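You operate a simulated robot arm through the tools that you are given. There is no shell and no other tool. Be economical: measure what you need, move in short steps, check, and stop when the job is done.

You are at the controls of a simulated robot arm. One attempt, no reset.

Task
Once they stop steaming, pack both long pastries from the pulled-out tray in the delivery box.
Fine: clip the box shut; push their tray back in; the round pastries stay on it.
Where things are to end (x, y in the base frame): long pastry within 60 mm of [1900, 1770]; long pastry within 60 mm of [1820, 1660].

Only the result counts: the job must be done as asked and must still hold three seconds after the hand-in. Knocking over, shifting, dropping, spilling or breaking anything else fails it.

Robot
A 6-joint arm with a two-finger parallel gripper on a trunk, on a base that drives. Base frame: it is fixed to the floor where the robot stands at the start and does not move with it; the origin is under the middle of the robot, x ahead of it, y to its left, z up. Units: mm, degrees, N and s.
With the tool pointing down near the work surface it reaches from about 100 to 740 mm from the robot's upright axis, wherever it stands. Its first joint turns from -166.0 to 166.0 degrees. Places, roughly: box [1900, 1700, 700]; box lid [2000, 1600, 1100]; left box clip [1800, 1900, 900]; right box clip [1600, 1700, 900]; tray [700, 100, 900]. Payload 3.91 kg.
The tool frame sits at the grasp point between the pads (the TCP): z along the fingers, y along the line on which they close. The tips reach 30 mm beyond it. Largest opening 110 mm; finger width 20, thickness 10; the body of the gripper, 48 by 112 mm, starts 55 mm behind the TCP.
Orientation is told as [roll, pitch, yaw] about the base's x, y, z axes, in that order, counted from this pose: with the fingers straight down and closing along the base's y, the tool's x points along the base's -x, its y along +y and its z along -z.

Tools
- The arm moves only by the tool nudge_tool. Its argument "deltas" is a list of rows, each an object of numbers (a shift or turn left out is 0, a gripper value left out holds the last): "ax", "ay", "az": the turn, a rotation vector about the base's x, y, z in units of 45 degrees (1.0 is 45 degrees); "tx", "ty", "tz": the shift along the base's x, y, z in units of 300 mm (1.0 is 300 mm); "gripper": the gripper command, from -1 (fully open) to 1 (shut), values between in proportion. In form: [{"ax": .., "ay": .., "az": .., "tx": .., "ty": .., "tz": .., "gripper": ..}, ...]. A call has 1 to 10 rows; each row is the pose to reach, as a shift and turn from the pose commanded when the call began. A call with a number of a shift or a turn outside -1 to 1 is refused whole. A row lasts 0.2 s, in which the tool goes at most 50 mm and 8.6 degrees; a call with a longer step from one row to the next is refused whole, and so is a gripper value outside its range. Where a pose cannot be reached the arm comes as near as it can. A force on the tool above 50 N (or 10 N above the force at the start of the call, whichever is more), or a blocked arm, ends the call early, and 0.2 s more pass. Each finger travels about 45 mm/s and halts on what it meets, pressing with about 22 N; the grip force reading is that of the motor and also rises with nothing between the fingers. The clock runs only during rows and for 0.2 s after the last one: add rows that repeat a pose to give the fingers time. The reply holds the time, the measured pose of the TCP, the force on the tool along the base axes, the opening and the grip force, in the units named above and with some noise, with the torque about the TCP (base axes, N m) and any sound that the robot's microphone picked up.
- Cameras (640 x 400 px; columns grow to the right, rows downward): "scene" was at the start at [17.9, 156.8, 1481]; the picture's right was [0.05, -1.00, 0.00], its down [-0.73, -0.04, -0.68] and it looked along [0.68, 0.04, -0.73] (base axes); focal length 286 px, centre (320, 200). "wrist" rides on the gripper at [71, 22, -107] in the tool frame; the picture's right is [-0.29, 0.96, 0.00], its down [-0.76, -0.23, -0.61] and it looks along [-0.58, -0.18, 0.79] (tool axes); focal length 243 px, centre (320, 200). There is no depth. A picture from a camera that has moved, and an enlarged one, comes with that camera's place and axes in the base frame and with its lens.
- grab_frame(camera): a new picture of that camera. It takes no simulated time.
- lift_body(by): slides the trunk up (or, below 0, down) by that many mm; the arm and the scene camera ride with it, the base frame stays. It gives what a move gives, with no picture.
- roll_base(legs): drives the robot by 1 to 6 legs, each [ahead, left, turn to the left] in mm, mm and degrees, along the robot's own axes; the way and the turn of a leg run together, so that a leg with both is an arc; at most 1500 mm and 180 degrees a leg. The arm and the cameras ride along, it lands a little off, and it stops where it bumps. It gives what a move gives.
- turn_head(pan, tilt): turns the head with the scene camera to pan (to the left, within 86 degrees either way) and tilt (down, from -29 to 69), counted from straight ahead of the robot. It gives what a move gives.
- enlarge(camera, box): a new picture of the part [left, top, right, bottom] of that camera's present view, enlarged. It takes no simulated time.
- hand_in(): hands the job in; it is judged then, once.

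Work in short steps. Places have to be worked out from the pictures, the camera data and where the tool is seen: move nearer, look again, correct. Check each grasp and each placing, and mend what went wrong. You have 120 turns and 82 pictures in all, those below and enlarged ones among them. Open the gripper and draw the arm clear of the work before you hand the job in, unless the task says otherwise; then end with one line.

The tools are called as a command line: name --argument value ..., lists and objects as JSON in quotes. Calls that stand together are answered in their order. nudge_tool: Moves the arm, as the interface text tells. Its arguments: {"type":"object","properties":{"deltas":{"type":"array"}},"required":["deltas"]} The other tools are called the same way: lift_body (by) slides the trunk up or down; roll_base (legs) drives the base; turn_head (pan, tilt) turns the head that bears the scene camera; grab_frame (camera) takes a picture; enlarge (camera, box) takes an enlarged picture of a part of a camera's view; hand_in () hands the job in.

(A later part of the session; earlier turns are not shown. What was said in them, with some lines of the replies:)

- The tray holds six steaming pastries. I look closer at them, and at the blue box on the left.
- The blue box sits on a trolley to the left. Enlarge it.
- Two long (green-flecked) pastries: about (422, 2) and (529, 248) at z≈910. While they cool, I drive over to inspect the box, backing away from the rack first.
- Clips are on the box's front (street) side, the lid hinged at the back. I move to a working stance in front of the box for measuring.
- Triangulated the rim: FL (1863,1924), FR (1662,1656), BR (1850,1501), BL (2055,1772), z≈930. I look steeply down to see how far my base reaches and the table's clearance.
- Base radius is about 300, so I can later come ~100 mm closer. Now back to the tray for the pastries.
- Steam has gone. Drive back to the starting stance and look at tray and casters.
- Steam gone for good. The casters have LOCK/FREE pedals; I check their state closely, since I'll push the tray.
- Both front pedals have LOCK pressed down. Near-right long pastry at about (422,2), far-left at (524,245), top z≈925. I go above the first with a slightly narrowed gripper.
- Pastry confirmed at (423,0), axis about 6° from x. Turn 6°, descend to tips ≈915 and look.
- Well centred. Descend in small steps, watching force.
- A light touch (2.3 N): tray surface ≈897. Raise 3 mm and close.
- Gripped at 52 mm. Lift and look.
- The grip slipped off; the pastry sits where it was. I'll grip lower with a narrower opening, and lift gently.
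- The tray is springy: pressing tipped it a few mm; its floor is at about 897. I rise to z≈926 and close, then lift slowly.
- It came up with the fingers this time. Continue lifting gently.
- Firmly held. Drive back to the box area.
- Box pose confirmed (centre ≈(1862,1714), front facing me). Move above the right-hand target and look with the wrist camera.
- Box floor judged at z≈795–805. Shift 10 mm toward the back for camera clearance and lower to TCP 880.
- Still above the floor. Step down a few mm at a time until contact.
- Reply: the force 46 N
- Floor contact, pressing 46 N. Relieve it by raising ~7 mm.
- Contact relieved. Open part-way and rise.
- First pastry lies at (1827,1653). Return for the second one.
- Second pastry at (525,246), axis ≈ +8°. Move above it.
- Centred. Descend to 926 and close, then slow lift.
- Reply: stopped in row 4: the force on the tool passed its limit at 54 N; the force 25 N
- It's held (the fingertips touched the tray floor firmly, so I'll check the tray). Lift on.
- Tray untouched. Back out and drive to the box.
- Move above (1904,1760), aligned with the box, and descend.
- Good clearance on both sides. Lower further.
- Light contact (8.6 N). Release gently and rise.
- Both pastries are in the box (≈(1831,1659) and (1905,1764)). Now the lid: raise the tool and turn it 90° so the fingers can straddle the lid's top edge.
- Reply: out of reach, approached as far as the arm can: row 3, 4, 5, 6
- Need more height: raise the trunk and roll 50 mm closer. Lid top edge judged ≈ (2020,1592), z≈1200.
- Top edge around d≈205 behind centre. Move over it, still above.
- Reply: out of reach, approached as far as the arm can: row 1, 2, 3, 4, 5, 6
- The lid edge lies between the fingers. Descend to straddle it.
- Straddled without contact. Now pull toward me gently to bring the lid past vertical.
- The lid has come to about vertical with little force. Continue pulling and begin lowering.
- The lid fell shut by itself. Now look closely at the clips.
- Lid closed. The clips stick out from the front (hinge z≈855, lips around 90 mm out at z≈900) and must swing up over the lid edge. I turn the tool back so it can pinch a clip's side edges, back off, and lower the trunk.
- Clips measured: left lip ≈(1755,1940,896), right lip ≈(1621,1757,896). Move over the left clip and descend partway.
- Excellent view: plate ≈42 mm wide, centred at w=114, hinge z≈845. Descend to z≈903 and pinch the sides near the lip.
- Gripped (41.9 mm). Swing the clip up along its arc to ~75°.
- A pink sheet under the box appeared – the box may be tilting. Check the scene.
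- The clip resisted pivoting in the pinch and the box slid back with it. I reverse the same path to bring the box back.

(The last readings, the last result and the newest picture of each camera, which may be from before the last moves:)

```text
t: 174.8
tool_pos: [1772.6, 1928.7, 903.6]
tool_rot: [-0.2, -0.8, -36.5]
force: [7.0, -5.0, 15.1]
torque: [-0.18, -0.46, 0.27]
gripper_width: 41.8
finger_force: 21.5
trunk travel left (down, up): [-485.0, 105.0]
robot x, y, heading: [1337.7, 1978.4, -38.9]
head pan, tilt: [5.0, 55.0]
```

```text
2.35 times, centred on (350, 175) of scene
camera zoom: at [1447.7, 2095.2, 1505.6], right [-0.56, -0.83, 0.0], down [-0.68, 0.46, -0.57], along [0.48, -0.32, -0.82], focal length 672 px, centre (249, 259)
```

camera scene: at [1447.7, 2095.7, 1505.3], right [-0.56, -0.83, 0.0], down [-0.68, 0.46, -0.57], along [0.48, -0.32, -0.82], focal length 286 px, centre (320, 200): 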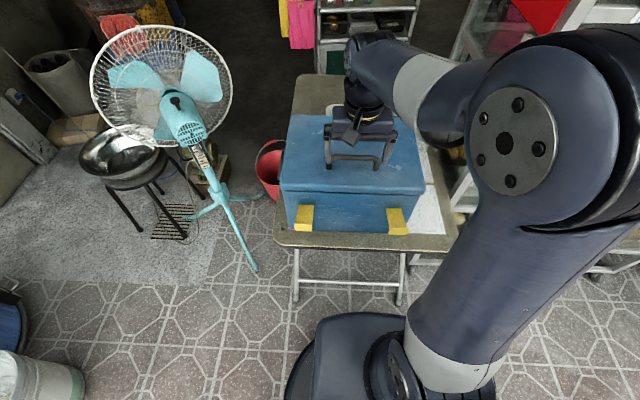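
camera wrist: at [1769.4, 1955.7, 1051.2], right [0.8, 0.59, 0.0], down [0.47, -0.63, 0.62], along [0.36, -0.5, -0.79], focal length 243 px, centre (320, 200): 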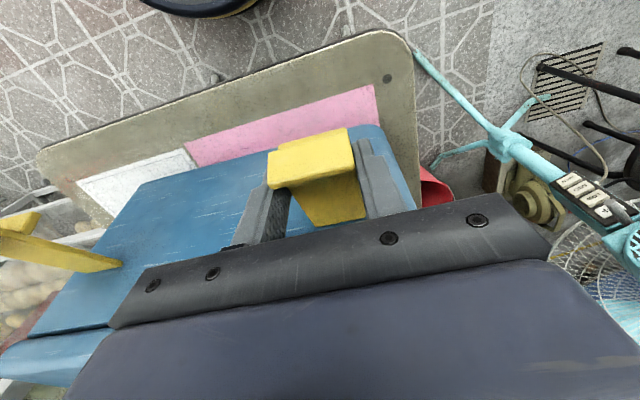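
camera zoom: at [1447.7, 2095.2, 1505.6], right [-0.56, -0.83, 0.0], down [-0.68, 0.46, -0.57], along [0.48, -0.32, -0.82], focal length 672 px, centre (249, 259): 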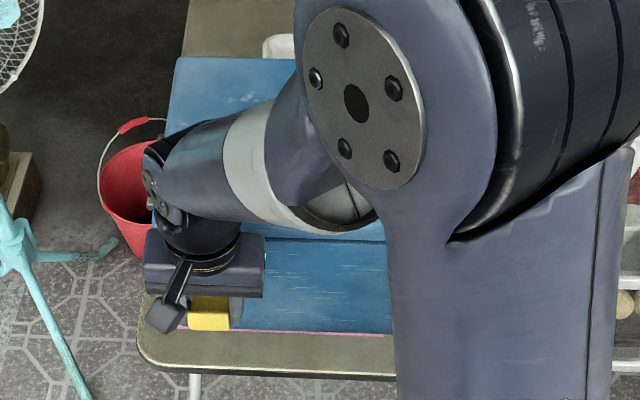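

Box is back in place. I'll release, then regrip with the tool pitched forward (parallel to the clip) so I can rotate the clip with the wrist rather than drag it. Release, rise, back off.

nudge_tool --deltas '[{"gripper": -1}, {"gripper": -1}, {"gripper": -1}, {"gripper": -1}, {"tz": 0.15}, {"tz": 0.3}, {"tz": 0.45}, {"tz": 0.6}]'

roll_base --legs '[[-140, 0, 0]]'

nudge_tool --deltas '[{"ax": -0.1, "ay": -0.129}, {"ax": -0.2, "ay": -0.258}, {"ax": -0.3, "ay": -0.388}, {"ax": -0.4, "ay": -0.517}, {"ax": -0.5, "ay": -0.646}, {"ax": -0.6, "ay": -0.775}, {"ax": -0.7, "ay": -0.905}, {"ax": -0.77, "ay": -0.996}]'

grab_frame --camera "wrist"

```text
t: 176.6
tool_pos: [1771.6, 1928.2, 1082.1]
tool_rot: [-0.2, -0.5, -36.7]
force: [0.1, -0.7, -0.2]
torque: [0.02, 0.0, -0.02]
gripper_width: 109.8
finger_force: 0.1
trunk travel left (down, up): [-485.0, 105.0]
robot x, y, heading: [1338.6, 1980.4, -38.7]
head pan, tilt: [5.0, 55.0]
```

```text
t: 177.9
tool_pos: [1657.6, 2019.9, 1081.6]
tool_rot: [-0.3, -0.6, -36.5]
force: [-0.8, -0.1, 0.4]
torque: [0.02, 0.03, 0.02]
gripper_width: 110.3
finger_force: 0.0
trunk travel left (down, up): [-485.0, 105.0]
robot x, y, heading: [1229.6, 2067.8, -38.7]
head pan, tilt: [5.0, 55.0]
```

```text
t: 179.8
tool_pos: [1657.7, 2019.2, 1082.1]
tool_rot: [-2.2, -57.3, -35.4]
force: [0.3, -0.6, 0.7]
torque: [-0.01, -0.02, -0.01]
gripper_width: 110.0
finger_force: 0.0
trunk travel left (down, up): [-485.0, 105.0]
robot x, y, heading: [1229.1, 2068.9, -38.9]
head pan, tilt: [5.0, 55.0]
```

```text
14 pictures are left
camera wrist: at [1569.3, 2114.3, 1079.0], right [0.71, 0.67, 0.23], down [-0.21, -0.11, 0.97], along [0.68, -0.73, 0.07], focal length 243 px, centre (320, 200)
```

wrist: 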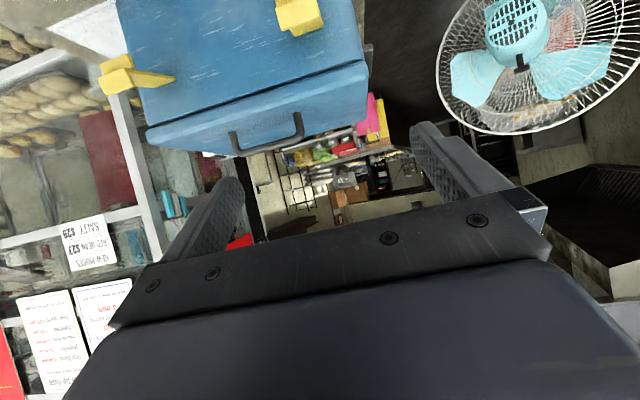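

Tilt reached (57°). Move to the pre-insertion point in front of the left clip.

nudge_tool --deltas '[{"tx": 0.045, "ty": -0.037, "tz": -0.125}, {"tx": 0.09, "ty": -0.075, "tz": -0.25}, {"tx": 0.137, "ty": -0.112, "tz": -0.375}, {"tx": 0.183, "ty": -0.15, "tz": -0.507}, {"tx": 0.183, "ty": -0.15, "tz": -0.507}]'

grab_frame --camera "wrist"

```text
t: 180.9
tool_pos: [1712.9, 1974.0, 929.6]
tool_rot: [-2.2, -57.2, -35.5]
force: [-0.3, -0.2, 0.4]
torque: [-0.02, -0.02, 0.03]
gripper_width: 110.0
finger_force: 0.1
trunk travel left (down, up): [-485.0, 105.0]
robot x, y, heading: [1231.1, 2069.4, -38.8]
head pan, tilt: [5.0, 55.0]
```

```text
13 pictures are left
camera wrist: at [1624.2, 2068.7, 926.8], right [0.71, 0.67, 0.22], down [-0.21, -0.11, 0.97], along [0.68, -0.73, 0.06], focal length 243 px, centre (320, 200)
```

wrist: 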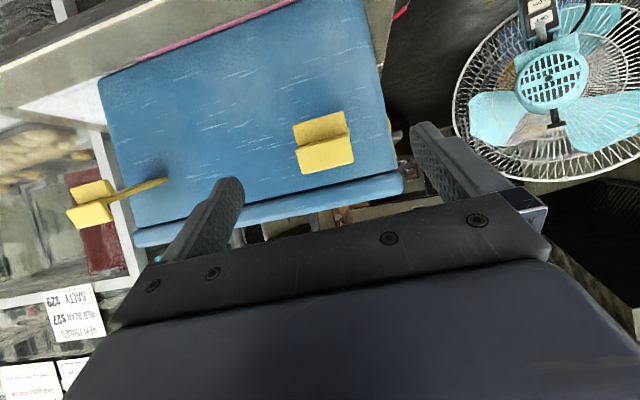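

Alignment good. Slide in along the clip and pinch.

nudge_tool --deltas '[{"tx": 0.073, "ty": -0.057, "tz": -0.06}, {"tx": 0.147, "ty": -0.113, "tz": -0.12}, {"tx": 0.22, "ty": -0.17, "tz": -0.18}, {"tx": 0.22, "ty": -0.17, "tz": -0.18}]'

nudge_tool --deltas '[{"gripper": 1}, {"gripper": 1}, {"gripper": 1}, {"gripper": 1}, {"gripper": 1}, {"gripper": 1}]'

grab_frame --camera "wrist"

```text
t: 181.9
tool_pos: [1780.7, 1921.3, 875.0]
tool_rot: [-2.2, -57.2, -35.5]
force: [0.0, 0.6, 0.0]
torque: [-0.02, -0.03, -0.01]
gripper_width: 110.4
finger_force: 0.0
trunk travel left (down, up): [-485.0, 105.0]
robot x, y, heading: [1227.8, 2068.6, -38.9]
head pan, tilt: [5.0, 55.0]
```

```text
t: 183.3
tool_pos: [1779.2, 1923.5, 876.0]
tool_rot: [-2.1, -57.1, -35.5]
force: [1.4, 2.2, -1.1]
torque: [0.39, -0.35, 0.35]
gripper_width: 41.9
finger_force: 21.8
trunk travel left (down, up): [-485.0, 105.0]
robot x, y, heading: [1230.9, 2073.3, -38.7]
head pan, tilt: [5.0, 55.0]
```

```text
12 pictures are left
camera wrist: at [1690.2, 2017.6, 873.0], right [0.71, 0.67, 0.22], down [-0.21, -0.11, 0.97], along [0.68, -0.73, 0.06], focal length 243 px, centre (320, 200)
```

wrist: 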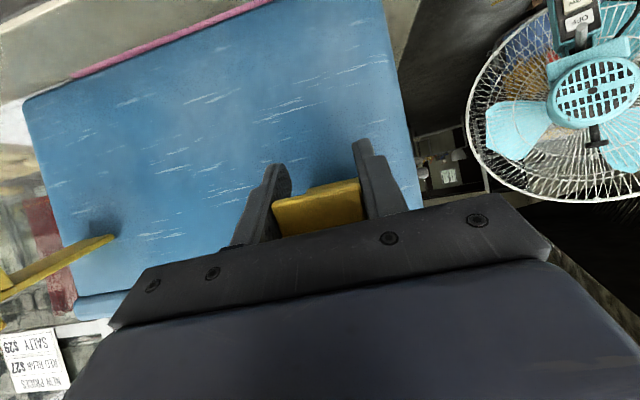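

Pinched. Rotate the clip with the wrist about its hinge, first 30°.

nudge_tool --deltas '[{"tx": 0.0095, "ty": -0.0073, "tz": 0.0233, "ax": 0.081, "ay": 0.105}, {"tx": 0.0253, "ty": -0.0195, "tz": 0.0523, "ax": 0.19, "ay": 0.246}, {"tx": 0.0437, "ty": -0.0338, "tz": 0.078, "ax": 0.298, "ay": 0.386}, {"tx": 0.065, "ty": -0.0502, "tz": 0.1003, "ax": 0.407, "ay": 0.527}]'

grab_frame --camera "wrist"

```text
t: 184.3
tool_pos: [1801.4, 1904.5, 907.0]
tool_rot: [-0.8, -27.5, -36.5]
force: [1.1, -2.5, 0.9]
torque: [0.19, -0.07, 0.01]
gripper_width: 41.7
finger_force: 22.0
trunk travel left (down, up): [-485.0, 105.0]
robot x, y, heading: [1228.8, 2066.7, -38.8]
head pan, tilt: [5.0, 55.0]
```

```text
11 pictures are left
camera wrist: at [1723.9, 1991.1, 968.2], right [0.78, 0.61, 0.12], down [0.18, -0.41, 0.89], along [0.6, -0.68, -0.43], focal length 243 px, centre (320, 200)
```

wrist: 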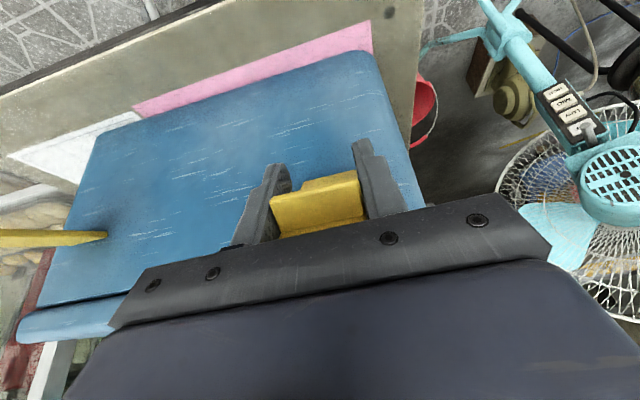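

enlarge --camera "wrist" --box '[180, 20, 440, 240]'

```text
1.82 times, centred on (310, 130) of wrist
camera zoom: at [1723.9, 1991.1, 968.2], right [0.78, 0.61, 0.12], down [0.18, -0.41, 0.89], along [0.6, -0.68, -0.43], focal length 441 px, centre (338, 327)
```

zoom: 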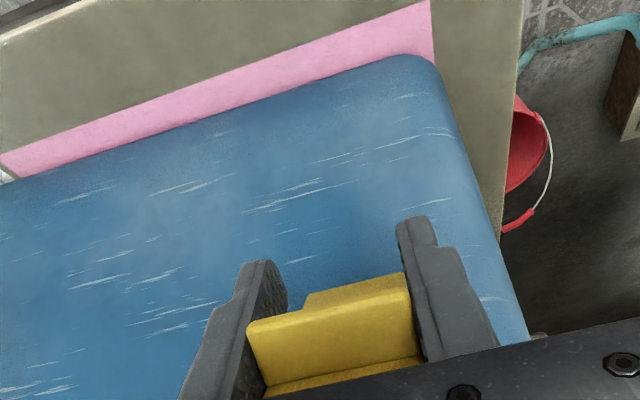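

The box slid ~20 mm while the clip did rotate with the wrist: the true hinge is a bit higher/further out (z≈872) than I assumed. With the corrected hinge, continue rotating to ~85°.

nudge_tool --deltas '[{"tx": 0.0142, "ty": -0.011, "tz": 0.0207, "ax": 0.108, "ay": 0.14}, {"tx": 0.0305, "ty": -0.0236, "tz": 0.0387, "ax": 0.217, "ay": 0.281}, {"tx": 0.0487, "ty": -0.0376, "tz": 0.0537, "ax": 0.325, "ay": 0.421}, {"tx": 0.0684, "ty": -0.0528, "tz": 0.0653, "ax": 0.434, "ay": 0.562}, {"tx": 0.0889, "ty": -0.0686, "tz": 0.0733, "ax": 0.542, "ay": 0.702}, {"tx": 0.1105, "ty": -0.0853, "tz": 0.0777, "ax": 0.651, "ay": 0.843}]'

grab_frame --camera "wrist"

```text
t: 185.8
tool_pos: [1832.5, 1882.4, 929.8]
tool_rot: [0.1, 20.6, -36.5]
force: [2.2, -1.2, 2.6]
torque: [-0.5, -0.43, -0.28]
gripper_width: 41.6
finger_force: 22.2
trunk travel left (down, up): [-485.0, 105.0]
robot x, y, heading: [1228.2, 2068.4, -39.0]
head pan, tilt: [5.0, 55.0]
```

```text
9 pictures are left
camera wrist: at [1822.2, 1916.7, 1054.4], right [0.79, 0.61, -0.1], down [0.61, -0.74, 0.3], along [0.11, -0.3, -0.95], focal length 243 px, centre (320, 200)
```

wrist: 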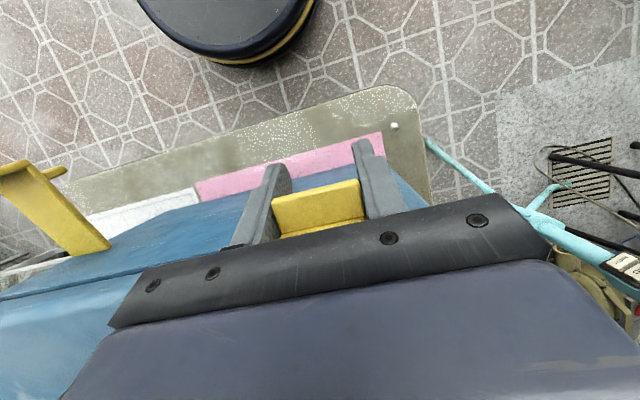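

Clip is up near the lid. Pull the box gently back ~27 mm by the clip.

nudge_tool --deltas '[{"tx": -0.024, "ty": 0.018}, {"tx": -0.048, "ty": 0.037}, {"tx": -0.071, "ty": 0.055}, {"tx": -0.071, "ty": 0.055}]'

enlarge --camera "wrist" --box '[120, 60, 440, 260]'

```text
t: 186.8
tool_pos: [1811.5, 1898.4, 928.9]
tool_rot: [0.1, 20.6, -36.4]
force: [3.6, -2.4, 5.0]
torque: [-0.25, -0.24, 0.43]
gripper_width: 41.9
finger_force: 22.4
trunk travel left (down, up): [-485.0, 105.0]
robot x, y, heading: [1226.3, 2069.4, -38.8]
head pan, tilt: [5.0, 55.0]
```

```text
2.00 times, centred on (280, 160) of wrist
camera zoom: at [1801.0, 1933.2, 1054.3], right [0.79, 0.61, -0.1], down [0.61, -0.74, 0.3], along [0.11, -0.3, -0.95], focal length 485 px, centre (400, 280)
```

zoom: 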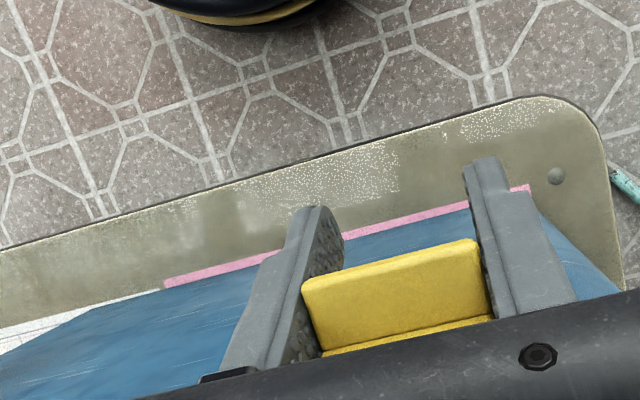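

Box back within a few mm. Rotate a further ~10° to seat the clip.

nudge_tool --deltas '[{"tx": 0.013, "ty": -0.01, "ax": 0.07, "ay": 0.09}, {"tx": 0.026, "ty": -0.02, "ax": 0.14, "ay": 0.18}, {"tx": 0.032, "ty": -0.024, "ax": 0.18, "ay": 0.234}, {"tx": 0.032, "ty": -0.024, "ax": 0.18, "ay": 0.234}]'

```text
t: 187.8
tool_pos: [1819.3, 1891.9, 933.0]
tool_rot: [0.6, 33.5, -36.2]
force: [-4.3, 6.7, 35.5]
torque: [-2.35, -1.76, -0.54]
gripper_width: 42.1
finger_force: 21.9
trunk travel left (down, up): [-485.0, 105.0]
robot x, y, heading: [1229.0, 2072.4, -38.9]
head pan, tilt: [5.0, 55.0]
```

Strong resistance now (hook against the lid). Ease back a little, release, and look.

nudge_tool --deltas '[{"ax": -0.08, "ay": -0.1, "tx": -0.005, "ty": 0.004}, {"ax": -0.08, "ay": -0.1, "tx": -0.005, "ty": 0.004}, {"ax": -0.08, "ay": -0.1, "tx": -0.005, "ty": 0.004, "gripper": -0.6}, {"ax": -0.08, "ay": -0.1, "tx": -0.005, "ty": 0.004, "gripper": -1}, {"ax": -0.08, "ay": -0.1, "tx": -0.005, "ty": 0.004, "gripper": -1}, {"ax": -0.08, "ay": -0.1, "tx": -0.005, "ty": 0.004, "gripper": -1}, {"ax": -0.08, "ay": -0.1, "tx": -0.06, "ty": 0.05, "tz": 0.1}, {"ax": -0.18, "ay": -0.23, "tx": -0.12, "ty": 0.1, "tz": 0.2}, {"ax": -0.28, "ay": -0.36, "tx": -0.18, "ty": 0.15, "tz": 0.3}, {"ax": -0.38, "ay": -0.49, "tx": -0.24, "ty": 0.2, "tz": 0.4}]'

enlarge --camera "wrist" --box '[160, 0, 560, 230]'

```text
t: 189.9
tool_pos: [1748.5, 1950.7, 1049.9]
tool_rot: [-0.3, 6.0, -36.6]
force: [0.8, 0.3, -0.1]
torque: [0.04, -0.03, 0.01]
gripper_width: 110.0
finger_force: 0.0
trunk travel left (down, up): [-485.0, 105.0]
robot x, y, heading: [1229.1, 2068.5, -38.7]
head pan, tilt: [5.0, 55.0]
```

```text
1.60 times, centred on (360, 115) of wrist
camera zoom: at [1713.4, 2005.3, 1162.3], right [0.8, 0.6, -0.04], down [0.52, -0.67, 0.53], along [0.29, -0.44, -0.85], focal length 388 px, centre (256, 336)
```

zoom: 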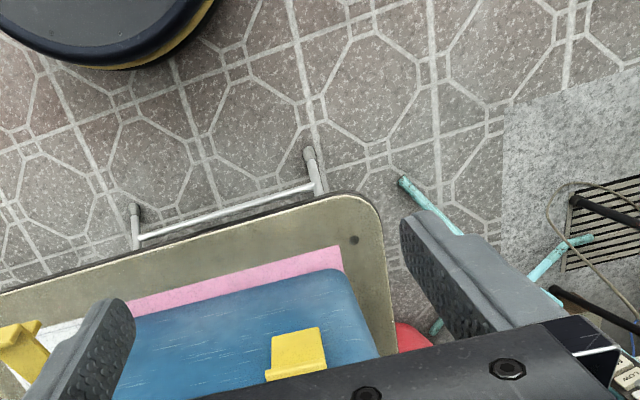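

turn_head --pan 5 --tilt 47

enlarge --camera "scene" --box '[250, 110, 450, 270]'

```text
t: 190.6
tool_pos: [1749.4, 1951.7, 1048.5]
tool_rot: [-0.3, 6.1, -36.5]
force: [0.1, 0.0, 0.2]
torque: [-0.03, 0.02, -0.02]
gripper_width: 109.9
finger_force: 0.1
trunk travel left (down, up): [-485.0, 105.0]
robot x, y, heading: [1227.2, 2067.7, -38.6]
head pan, tilt: [5.0, 47.0]
```

```text
2.50 times, centred on (350, 190) of scene
camera zoom: at [1341.5, 2182.1, 1515.8], right [-0.56, -0.83, 0.0], down [-0.61, 0.41, -0.68], along [0.57, -0.38, -0.73], focal length 714 px, centre (245, 225)
```

zoom: 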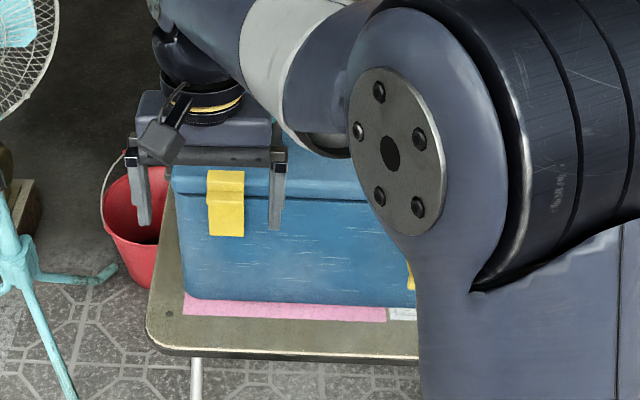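

Left clip is folded up with its hook over the lid. Now the right clip, same method with the corrected hinge. Traverse and tilt.

nudge_tool --deltas '[{"tx": -0.059, "ty": -0.077, "ax": -0.093, "ay": -0.121}, {"tx": -0.118, "ty": -0.153, "ax": -0.186, "ay": -0.241}, {"tx": -0.177, "ty": -0.23, "ax": -0.28, "ay": -0.362}, {"tx": -0.237, "ty": -0.307, "ax": -0.373, "ay": -0.483}, {"tx": -0.296, "ty": -0.383, "ax": -0.466, "ay": -0.604}, {"tx": -0.355, "ty": -0.46, "ax": -0.559, "ay": -0.724}, {"tx": -0.414, "ty": -0.537, "ax": -0.652, "ay": -0.845}, {"tx": -0.473, "ty": -0.613, "ax": -0.746, "ay": -0.966}]'

nudge_tool --deltas '[{"tx": -0.021, "ty": 0.016, "tz": -0.12, "ax": -0.1, "ay": -0.13}, {"tx": -0.042, "ty": 0.033, "tz": -0.25, "ax": -0.108, "ay": -0.14}, {"tx": -0.042, "ty": 0.033, "tz": -0.393, "ax": -0.108, "ay": -0.14}, {"tx": -0.042, "ty": 0.033, "tz": -0.393, "ax": -0.108, "ay": -0.14}]'

grab_frame --camera "wrist"

```text
t: 192.4
tool_pos: [1606.0, 1767.1, 1049.1]
tool_rot: [-1.8, -49.2, -36.1]
force: [0.2, -0.2, 0.3]
torque: [0.01, 0.0, 0.02]
gripper_width: 109.8
finger_force: 0.1
trunk travel left (down, up): [-485.0, 105.0]
robot x, y, heading: [1229.7, 2068.9, -38.9]
head pan, tilt: [5.0, 47.0]
```

```text
t: 193.4
tool_pos: [1594.2, 1775.6, 930.5]
tool_rot: [-2.1, -56.8, -35.6]
force: [1.5, 0.5, -0.3]
torque: [-0.02, 0.01, -0.02]
gripper_width: 110.2
finger_force: 0.2
trunk travel left (down, up): [-485.0, 105.0]
robot x, y, heading: [1227.5, 2069.2, -38.6]
head pan, tilt: [5.0, 47.0]
```

```text
5 pictures are left
camera wrist: at [1504.2, 1870.5, 928.7], right [0.71, 0.67, 0.22], down [-0.2, -0.11, 0.97], along [0.67, -0.74, 0.06], focal length 243 px, centre (320, 200)
```

wrist: 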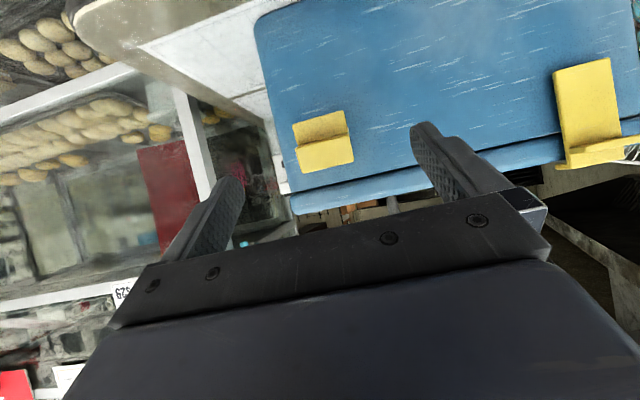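

Same alignment as before. Slide in and pinch.

nudge_tool --deltas '[{"tx": 0.073, "ty": -0.057, "tz": -0.06}, {"tx": 0.147, "ty": -0.113, "tz": -0.12}, {"tx": 0.22, "ty": -0.17, "tz": -0.18}, {"tx": 0.22, "ty": -0.17, "tz": -0.18, "gripper": 1}, {"tx": 0.22, "ty": -0.17, "tz": -0.18, "gripper": 1}, {"tx": 0.22, "ty": -0.17, "tz": -0.18, "gripper": 1}, {"tx": 0.22, "ty": -0.17, "tz": -0.18, "gripper": 1}, {"tx": 0.22, "ty": -0.17, "tz": -0.18, "gripper": 1}, {"tx": 0.22, "ty": -0.17, "tz": -0.18, "gripper": 1}]'

```text
t: 195.4
tool_pos: [1659.3, 1726.2, 878.3]
tool_rot: [-2.1, -56.9, -35.7]
force: [-2.6, -2.5, 0.8]
torque: [0.43, -0.35, 0.13]
gripper_width: 41.9
finger_force: 22.1
trunk travel left (down, up): [-485.0, 105.0]
robot x, y, heading: [1223.6, 2065.1, -38.8]
head pan, tilt: [5.0, 47.0]
```

nudge_tool --deltas '[{"tx": 0.0034, "ty": -0.0026, "tz": 0.026, "ax": 0.108, "ay": 0.14}, {"tx": 0.0095, "ty": -0.0073, "tz": 0.0513, "ax": 0.217, "ay": 0.281}, {"tx": 0.0181, "ty": -0.014, "tz": 0.0753, "ax": 0.325, "ay": 0.421}, {"tx": 0.0297, "ty": -0.0229, "tz": 0.0977, "ax": 0.434, "ay": 0.562}, {"tx": 0.0434, "ty": -0.0335, "tz": 0.1177, "ax": 0.542, "ay": 0.702}, {"tx": 0.0592, "ty": -0.0457, "tz": 0.135, "ax": 0.651, "ay": 0.843}]'

nudge_tool --deltas '[{"tx": 0.0176, "ty": -0.0136, "tz": 0.0147, "ax": 0.108, "ay": 0.14}, {"tx": 0.0366, "ty": -0.0282, "tz": 0.0257, "ax": 0.217, "ay": 0.281}, {"tx": 0.0565, "ty": -0.0436, "tz": 0.0333, "ax": 0.325, "ay": 0.421}, {"tx": 0.0771, "ty": -0.0595, "tz": 0.0377, "ax": 0.434, "ay": 0.562}]'

```text
t: 196.8
tool_pos: [1679.1, 1713.4, 917.8]
tool_rot: [-0.6, -8.9, -36.6]
force: [0.8, -1.6, -0.2]
torque: [0.52, -0.16, -0.18]
gripper_width: 41.7
finger_force: 21.9
trunk travel left (down, up): [-485.0, 105.0]
robot x, y, heading: [1227.7, 2071.0, -38.8]
head pan, tilt: [5.0, 47.0]
```

```text
t: 197.8
tool_pos: [1700.3, 1693.9, 930.1]
tool_rot: [0.1, 22.8, -36.5]
force: [2.7, 0.9, 9.3]
torque: [-0.51, -0.47, 0.21]
gripper_width: 42.1
finger_force: 21.9
trunk travel left (down, up): [-485.0, 105.0]
robot x, y, heading: [1227.1, 2068.4, -38.6]
head pan, tilt: [5.0, 47.0]
```

Same stage as the left clip. Final seating rotation as before.

nudge_tool --deltas '[{"tx": 0.008, "ty": -0.006, "ax": 0.07, "ay": 0.09}, {"tx": 0.016, "ty": -0.012, "ax": 0.12, "ay": 0.155}, {"tx": 0.02, "ty": -0.015, "ax": 0.16, "ay": 0.207}, {"tx": 0.02, "ty": -0.015, "ax": 0.16, "ay": 0.207}]'

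```text
t: 198.8
tool_pos: [1703.8, 1692.9, 933.4]
tool_rot: [0.4, 34.1, -36.3]
force: [-2.4, 2.2, 42.8]
torque: [-2.36, -2.41, 0.12]
gripper_width: 42.0
finger_force: 22.2
out of reach, approached as far as the arm can: row 3, 4
trunk travel left (down, up): [-485.0, 105.0]
robot x, y, heading: [1226.7, 2068.1, -38.6]
head pan, tilt: [5.0, 47.0]
```

Seated. Check the box position from the wrist before releasing.

nudge_tool --deltas '[{"ax": -0.08, "ay": -0.1, "tx": -0.005, "ty": 0.004}, {"ax": -0.08, "ay": -0.1, "tx": -0.005, "ty": 0.004}]'

grab_frame --camera "wrist"

```text
t: 199.4
tool_pos: [1703.0, 1693.2, 927.8]
tool_rot: [0.2, 28.9, -36.4]
force: [2.0, -0.5, 22.5]
torque: [-0.79, -0.83, -0.02]
gripper_width: 42.0
finger_force: 22.5
trunk travel left (down, up): [-485.0, 105.0]
robot x, y, heading: [1230.8, 2069.8, -38.7]
head pan, tilt: [5.0, 47.0]
```

```text
4 pictures are left
camera wrist: at [1707.2, 1716.3, 1055.4], right [0.77, 0.62, -0.14], down [0.63, -0.76, 0.17], along [0.0, -0.21, -0.98], focal length 243 px, centre (320, 200)
```

wrist: 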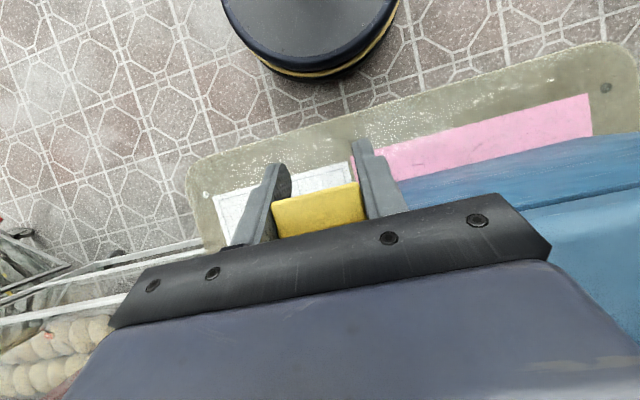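

The box has slid ~45 mm back. Pull it slowly back ~42 mm by the clipped latch.

nudge_tool --deltas '[{"tx": -0.0158, "ty": 0.0122}, {"tx": -0.0316, "ty": 0.0244}, {"tx": -0.0474, "ty": 0.0366}, {"tx": -0.0632, "ty": 0.0488}, {"tx": -0.079, "ty": 0.061}, {"tx": -0.0948, "ty": 0.0732}, {"tx": -0.1106, "ty": 0.0854}, {"tx": -0.1106, "ty": 0.0854}]'

enlarge --camera "wrist" --box '[180, 30, 640, 260]'

```text
t: 201.2
tool_pos: [1668.2, 1718.5, 927.4]
tool_rot: [0.1, 29.0, -36.3]
force: [3.8, -4.8, 10.7]
torque: [-0.87, -1.1, -0.37]
gripper_width: 41.9
finger_force: 22.7
trunk travel left (down, up): [-485.0, 105.0]
robot x, y, heading: [1227.0, 2073.3, -38.6]
head pan, tilt: [5.0, 47.0]
```

```text
1.39 times, centred on (410, 145) of wrist
camera zoom: at [1674.7, 1742.1, 1055.5], right [0.77, 0.62, -0.14], down [0.63, -0.76, 0.16], along [0.0, -0.21, -0.98], focal length 338 px, centre (195, 276)
```

zoom: 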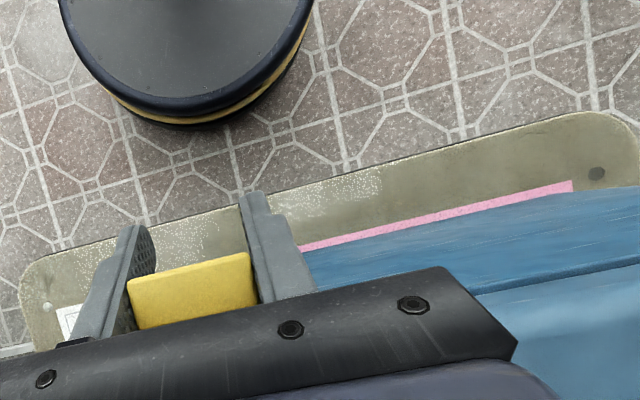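

Box is back within ~5 mm. Re-press the clip slightly, open, and retreat.

nudge_tool --deltas '[{"ax": 0.07, "ay": 0.09}, {"ax": 0.07, "ay": 0.09}, {"gripper": -1}, {"gripper": -1}, {"gripper": -1}, {"gripper": -1}, {"tx": -0.055, "ty": 0.046, "tz": 0.1}, {"ax": -0.1, "ay": -0.13, "tx": -0.115, "ty": 0.096, "tz": 0.2}, {"ax": -0.2, "ay": -0.26, "tx": -0.175, "ty": 0.146, "tz": 0.3}, {"ax": -0.3, "ay": -0.39, "tx": -0.235, "ty": 0.196, "tz": 0.4}]'

nudge_tool --deltas '[{"ax": -0.08, "ay": -0.1, "tx": -0.05, "ty": 0.1, "tz": 0.1}, {"ax": -0.09, "ay": -0.12, "tx": -0.1, "ty": 0.2, "tz": 0.2}]'

roll_base --legs '[[-150, 0, 0]]'

turn_head --pan 8 --tilt 38

grab_frame --camera "scene"

```text
t: 203.4
tool_pos: [1597.6, 1777.6, 1047.5]
tool_rot: [-0.3, 6.9, -36.5]
force: [1.2, -0.6, -0.3]
torque: [-0.02, 0.01, 0.03]
gripper_width: 110.0
finger_force: 0.0
trunk travel left (down, up): [-485.0, 105.0]
robot x, y, heading: [1230.2, 2069.4, -38.6]
head pan, tilt: [5.0, 47.0]
```

```text
t: 204.0
tool_pos: [1569.1, 1838.4, 1108.9]
tool_rot: [-0.3, 0.1, -36.5]
force: [-0.3, -0.6, -0.1]
torque: [-0.02, -0.03, 0.02]
gripper_width: 110.2
finger_force: 0.0
trunk travel left (down, up): [-485.0, 105.0]
robot x, y, heading: [1229.2, 2071.4, -38.7]
head pan, tilt: [5.0, 47.0]
```

```text
t: 205.4
tool_pos: [1453.6, 1928.2, 1108.6]
tool_rot: [-0.3, 0.1, -36.8]
force: [0.3, 0.5, -0.4]
torque: [0.02, -0.02, 0.05]
gripper_width: 110.0
finger_force: 0.1
trunk travel left (down, up): [-485.0, 105.0]
robot x, y, heading: [1110.3, 2162.3, -38.9]
head pan, tilt: [5.0, 47.0]
```

```text
t: 206.1
tool_pos: [1452.6, 1927.3, 1108.8]
tool_rot: [-0.3, 0.0, -36.9]
force: [-1.2, -0.4, 0.9]
torque: [0.02, 0.0, 0.0]
gripper_width: 110.0
finger_force: 0.1
trunk travel left (down, up): [-485.0, 105.0]
robot x, y, heading: [1113.1, 2162.0, -38.9]
head pan, tilt: [8.0, 38.0]
```

```text
2 pictures are left
camera scene: at [1235.1, 2274.1, 1528.9], right [-0.52, -0.86, 0.0], down [-0.53, 0.32, -0.79], along [0.68, -0.41, -0.62], focal length 286 px, centre (320, 200)
```

scene: 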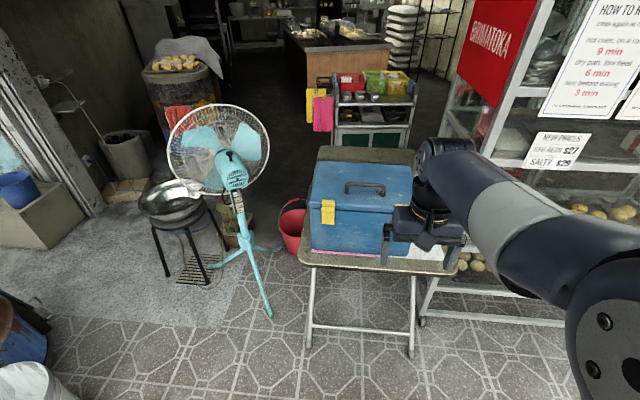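

Left clip closed, box in place; the gripper hides the right clip. Shift the base to my right and look.

roll_base --legs '[[0, -300, 0]]'

turn_head --pan 18 --tilt 38

enlarge --camera "scene" --box '[200, 100, 440, 280]'

```text
t: 208.1
tool_pos: [1269.7, 1698.9, 1110.0]
tool_rot: [-0.3, 0.1, -36.8]
force: [0.5, -0.3, 0.1]
torque: [0.0, 0.02, -0.04]
gripper_width: 110.2
finger_force: 0.0
trunk travel left (down, up): [-485.0, 105.0]
robot x, y, heading: [929.3, 1935.9, -39.3]
head pan, tilt: [8.0, 38.0]
```

```text
t: 208.8
tool_pos: [1267.9, 1700.0, 1107.8]
tool_rot: [-0.3, 0.1, -36.8]
force: [-0.6, -0.1, 0.2]
torque: [0.01, 0.02, 0.0]
gripper_width: 109.9
finger_force: 0.1
trunk travel left (down, up): [-485.0, 105.0]
robot x, y, heading: [929.3, 1932.2, -39.2]
head pan, tilt: [18.0, 38.0]
```

```text
2.22 times, centred on (320, 190) of scene
camera zoom: at [1057.5, 2059.9, 1528.9], right [-0.36, -0.93, 0.0], down [-0.57, 0.22, -0.79], along [0.74, -0.28, -0.62], focal length 635 px, centre (320, 222)
```

zoom: 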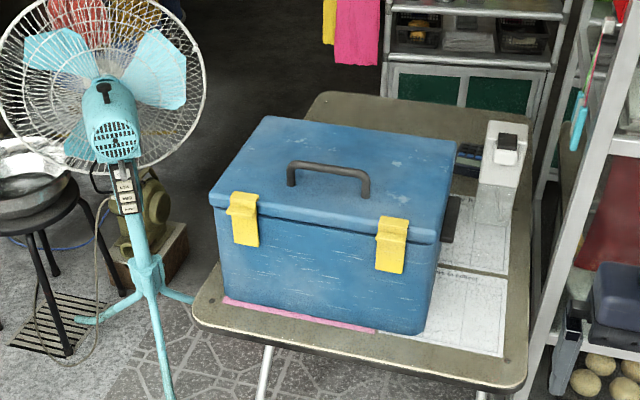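

Both clips are closed with hooks over the lid. Now return to push the tray in.

roll_base --legs '[[-100, 0, 0], [0, 0, 39], [-1200, -300, 0], [0, -1480, 0]]'

```text
t: 224.6
tool_pos: [85.8, 276.7, 1108.0]
tool_rot: [-0.3, 0.1, 4.5]
force: [0.3, 0.0, -0.1]
torque: [0.04, -0.03, -0.04]
gripper_width: 110.1
finger_force: 0.0
trunk travel left (down, up): [-485.0, 105.0]
robot x, y, heading: [-324.9, 226.5, 2.4]
head pan, tilt: [18.0, 38.0]
```

roll_base --legs '[[245, -110, -2.4]]'

```text
t: 226.5
tool_pos: [333.2, 152.5, 1108.2]
tool_rot: [-0.3, 0.1, 1.9]
force: [-0.9, -0.3, 0.3]
torque: [0.01, -0.01, 0.0]
gripper_width: 110.2
finger_force: 0.1
trunk travel left (down, up): [-485.0, 105.0]
robot x, y, heading: [-81.4, 119.8, -0.2]
head pan, tilt: [18.0, 38.0]
```

Lower the open fingers in front of the tray's front edge, centred at y≈120.

nudge_tool --deltas '[{"tx": -0.03, "ty": -0.05, "tz": -0.1, "az": -0.042}, {"tx": -0.035, "ty": -0.107, "tz": -0.23, "az": -0.042}, {"tx": -0.035, "ty": -0.107, "tz": -0.37, "az": -0.042}, {"tx": -0.035, "ty": -0.107, "tz": -0.51, "az": -0.042}, {"tx": -0.035, "ty": -0.107, "tz": -0.65, "az": -0.042}, {"tx": -0.035, "ty": -0.107, "tz": -0.653, "az": -0.042}]'

nudge_tool --deltas '[{"tx": 0.03}, {"tx": 0.06}, {"tx": 0.09}, {"tx": 0.12}, {"tx": 0.15}, {"tx": 0.18}, {"tx": 0.2}]'

```text
t: 227.9
tool_pos: [322.4, 122.2, 909.9]
tool_rot: [-0.3, 0.0, 0.1]
force: [-1.3, 0.1, 0.1]
torque: [0.02, 0.02, 0.0]
gripper_width: 109.8
finger_force: 0.1
trunk travel left (down, up): [-485.0, 105.0]
robot x, y, heading: [-76.6, 123.9, -0.2]
head pan, tilt: [18.0, 38.0]
```

```text
t: 229.5
tool_pos: [381.7, 119.9, 913.7]
tool_rot: [-0.3, 0.1, 0.2]
force: [-3.4, 0.3, -1.7]
torque: [-0.09, -0.03, 0.18]
gripper_width: 109.8
finger_force: 0.0
trunk travel left (down, up): [-485.0, 105.0]
robot x, y, heading: [-78.6, 119.7, -0.1]
head pan, tilt: [18.0, 38.0]
```

Pushing with ~3.4 N. Continue slowly.

nudge_tool --deltas '[{"tx": 0.03}, {"tx": 0.06}, {"tx": 0.09}, {"tx": 0.12}, {"tx": 0.15}, {"tx": 0.18}, {"tx": 0.21}, {"tx": 0.24}, {"tx": 0.27}, {"tx": 0.3}]'

nudge_tool --deltas '[{"tx": 0.03}, {"tx": 0.06}, {"tx": 0.09}, {"tx": 0.12}, {"tx": 0.15}, {"tx": 0.18}, {"tx": 0.2}]'

```text
t: 231.7
tool_pos: [471.1, 120.6, 911.2]
tool_rot: [-0.4, 0.2, 0.1]
force: [-4.0, 0.9, -0.2]
torque: [-0.02, -0.03, 0.24]
gripper_width: 109.8
finger_force: 0.0
trunk travel left (down, up): [-485.0, 105.0]
robot x, y, heading: [-82.2, 122.5, -0.2]
head pan, tilt: [18.0, 38.0]
```

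```text
t: 233.3
tool_pos: [532.2, 119.0, 913.3]
tool_rot: [-0.3, 0.1, 0.1]
force: [-3.7, 0.7, 0.6]
torque: [-0.04, -0.06, 0.27]
gripper_width: 109.9
finger_force: 0.1
trunk travel left (down, up): [-485.0, 105.0]
robot x, y, heading: [-77.7, 122.2, -0.2]
head pan, tilt: [18.0, 38.0]
```

nudge_tool --deltas '[{"tx": 0.025}, {"tx": 0.05}, {"tx": 0.075}, {"tx": 0.1}, {"tx": 0.125}, {"tx": 0.14}]'

```text
t: 234.7
tool_pos: [574.1, 119.0, 912.9]
tool_rot: [-0.2, 0.2, 0.1]
force: [-4.5, 0.6, 1.6]
torque: [0.1, -0.11, 0.37]
gripper_width: 110.2
finger_force: 0.0
trunk travel left (down, up): [-485.0, 105.0]
robot x, y, heading: [-78.8, 123.3, -0.3]
head pan, tilt: [18.0, 38.0]
```

nudge_tool --deltas '[{"tx": 0.015}, {"tx": 0.03}, {"tx": 0.04}, {"tx": 0.05}]'

```text
t: 235.7
tool_pos: [589.2, 119.4, 912.4]
tool_rot: [-0.4, 0.1, 0.1]
force: [-8.3, 0.3, 1.7]
torque: [0.08, -0.1, 0.59]
gripper_width: 109.6
finger_force: 0.1
trunk travel left (down, up): [-485.0, 105.0]
robot x, y, heading: [-78.2, 117.0, -0.3]
head pan, tilt: [18.0, 38.0]
```

Resistance rising (8 N). A few more mm.

nudge_tool --deltas '[{"tx": 0.01}, {"tx": 0.02}, {"tx": 0.02}]'

```text
t: 236.5
tool_pos: [589.6, 123.2, 913.6]
tool_rot: [-0.3, 0.7, 0.3]
force: [-43.6, 12.0, -2.3]
torque: [0.14, -0.49, 1.79]
gripper_width: 110.2
finger_force: 0.1
trunk travel left (down, up): [-485.0, 105.0]
robot x, y, heading: [-77.9, 123.8, -0.0]
head pan, tilt: [18.0, 38.0]
```

Hard stop reached: tray home. Withdraw straight back, raise, and take the last picture.

nudge_tool --deltas '[{"tx": -0.03}, {"tx": -0.1}, {"tx": -0.22}, {"tx": -0.36}, {"tx": -0.5}, {"tx": -0.64}, {"tx": -0.78}, {"tx": -0.85, "tz": 0.1}, {"tx": -0.9, "tz": 0.24}, {"tx": -0.9, "tz": 0.38}]'

roll_base --legs '[[-120, 0, 0]]'

turn_head --pan -2 --tilt 40

enlarge --camera "scene" --box '[220, 60, 460, 230]'

```text
t: 238.7
tool_pos: [323.6, 121.9, 1028.0]
tool_rot: [-0.3, 0.1, 0.1]
force: [0.2, 0.2, 0.1]
torque: [0.02, 0.03, -0.01]
gripper_width: 109.8
finger_force: 0.0
trunk travel left (down, up): [-485.0, 105.0]
robot x, y, heading: [-78.2, 117.0, -0.2]
head pan, tilt: [18.0, 38.0]
```

```text
t: 240.0
tool_pos: [207.5, 122.9, 1027.4]
tool_rot: [-0.4, 0.1, 0.0]
force: [-0.5, 0.2, -0.1]
torque: [0.0, -0.05, 0.01]
gripper_width: 109.8
finger_force: 0.1
trunk travel left (down, up): [-485.0, 105.0]
robot x, y, heading: [-200.6, 121.5, -0.2]
head pan, tilt: [18.0, 38.0]
```

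```text
t: 240.8
tool_pos: [207.1, 121.7, 1028.3]
tool_rot: [-0.2, 0.1, 0.1]
force: [0.9, 0.1, -0.2]
torque: [0.02, 0.01, -0.01]
gripper_width: 110.0
finger_force: 0.1
trunk travel left (down, up): [-485.0, 105.0]
robot x, y, heading: [-196.9, 124.4, -0.2]
head pan, tilt: [-2.0, 40.0]
```

```text
2.35 times, centred on (340, 145) of scene
camera zoom: at [-173.6, 271.3, 1525.9], right [-0.04, -1.0, 0.0], down [-0.64, 0.02, -0.77], along [0.77, -0.03, -0.64], focal length 672 px, centre (273, 329)
```

zoom: 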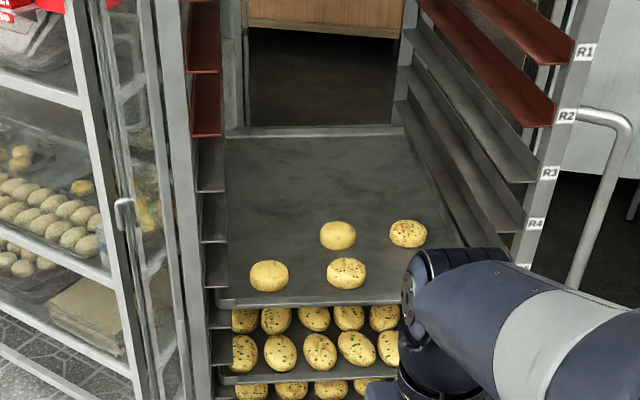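

The tray is fully home with the four round pastries on it, flush with the tray below; the box is packed and clipped, and the arm is clear and open.

hand_in

```text
The job is handed in.
```

Both long pastries are in the delivery box, which is clipped shut. The tray is pushed fully in, with the four round pastries still on it. I handed the job in. While I was closing the clips the box slid back by up to about 45 mm, and I pulled it back to within about 8 mm of its place. I last measured the pastries at about (1831, 1659) and (1905, 1764), before closing the lid, and couldn't check them afterwards.
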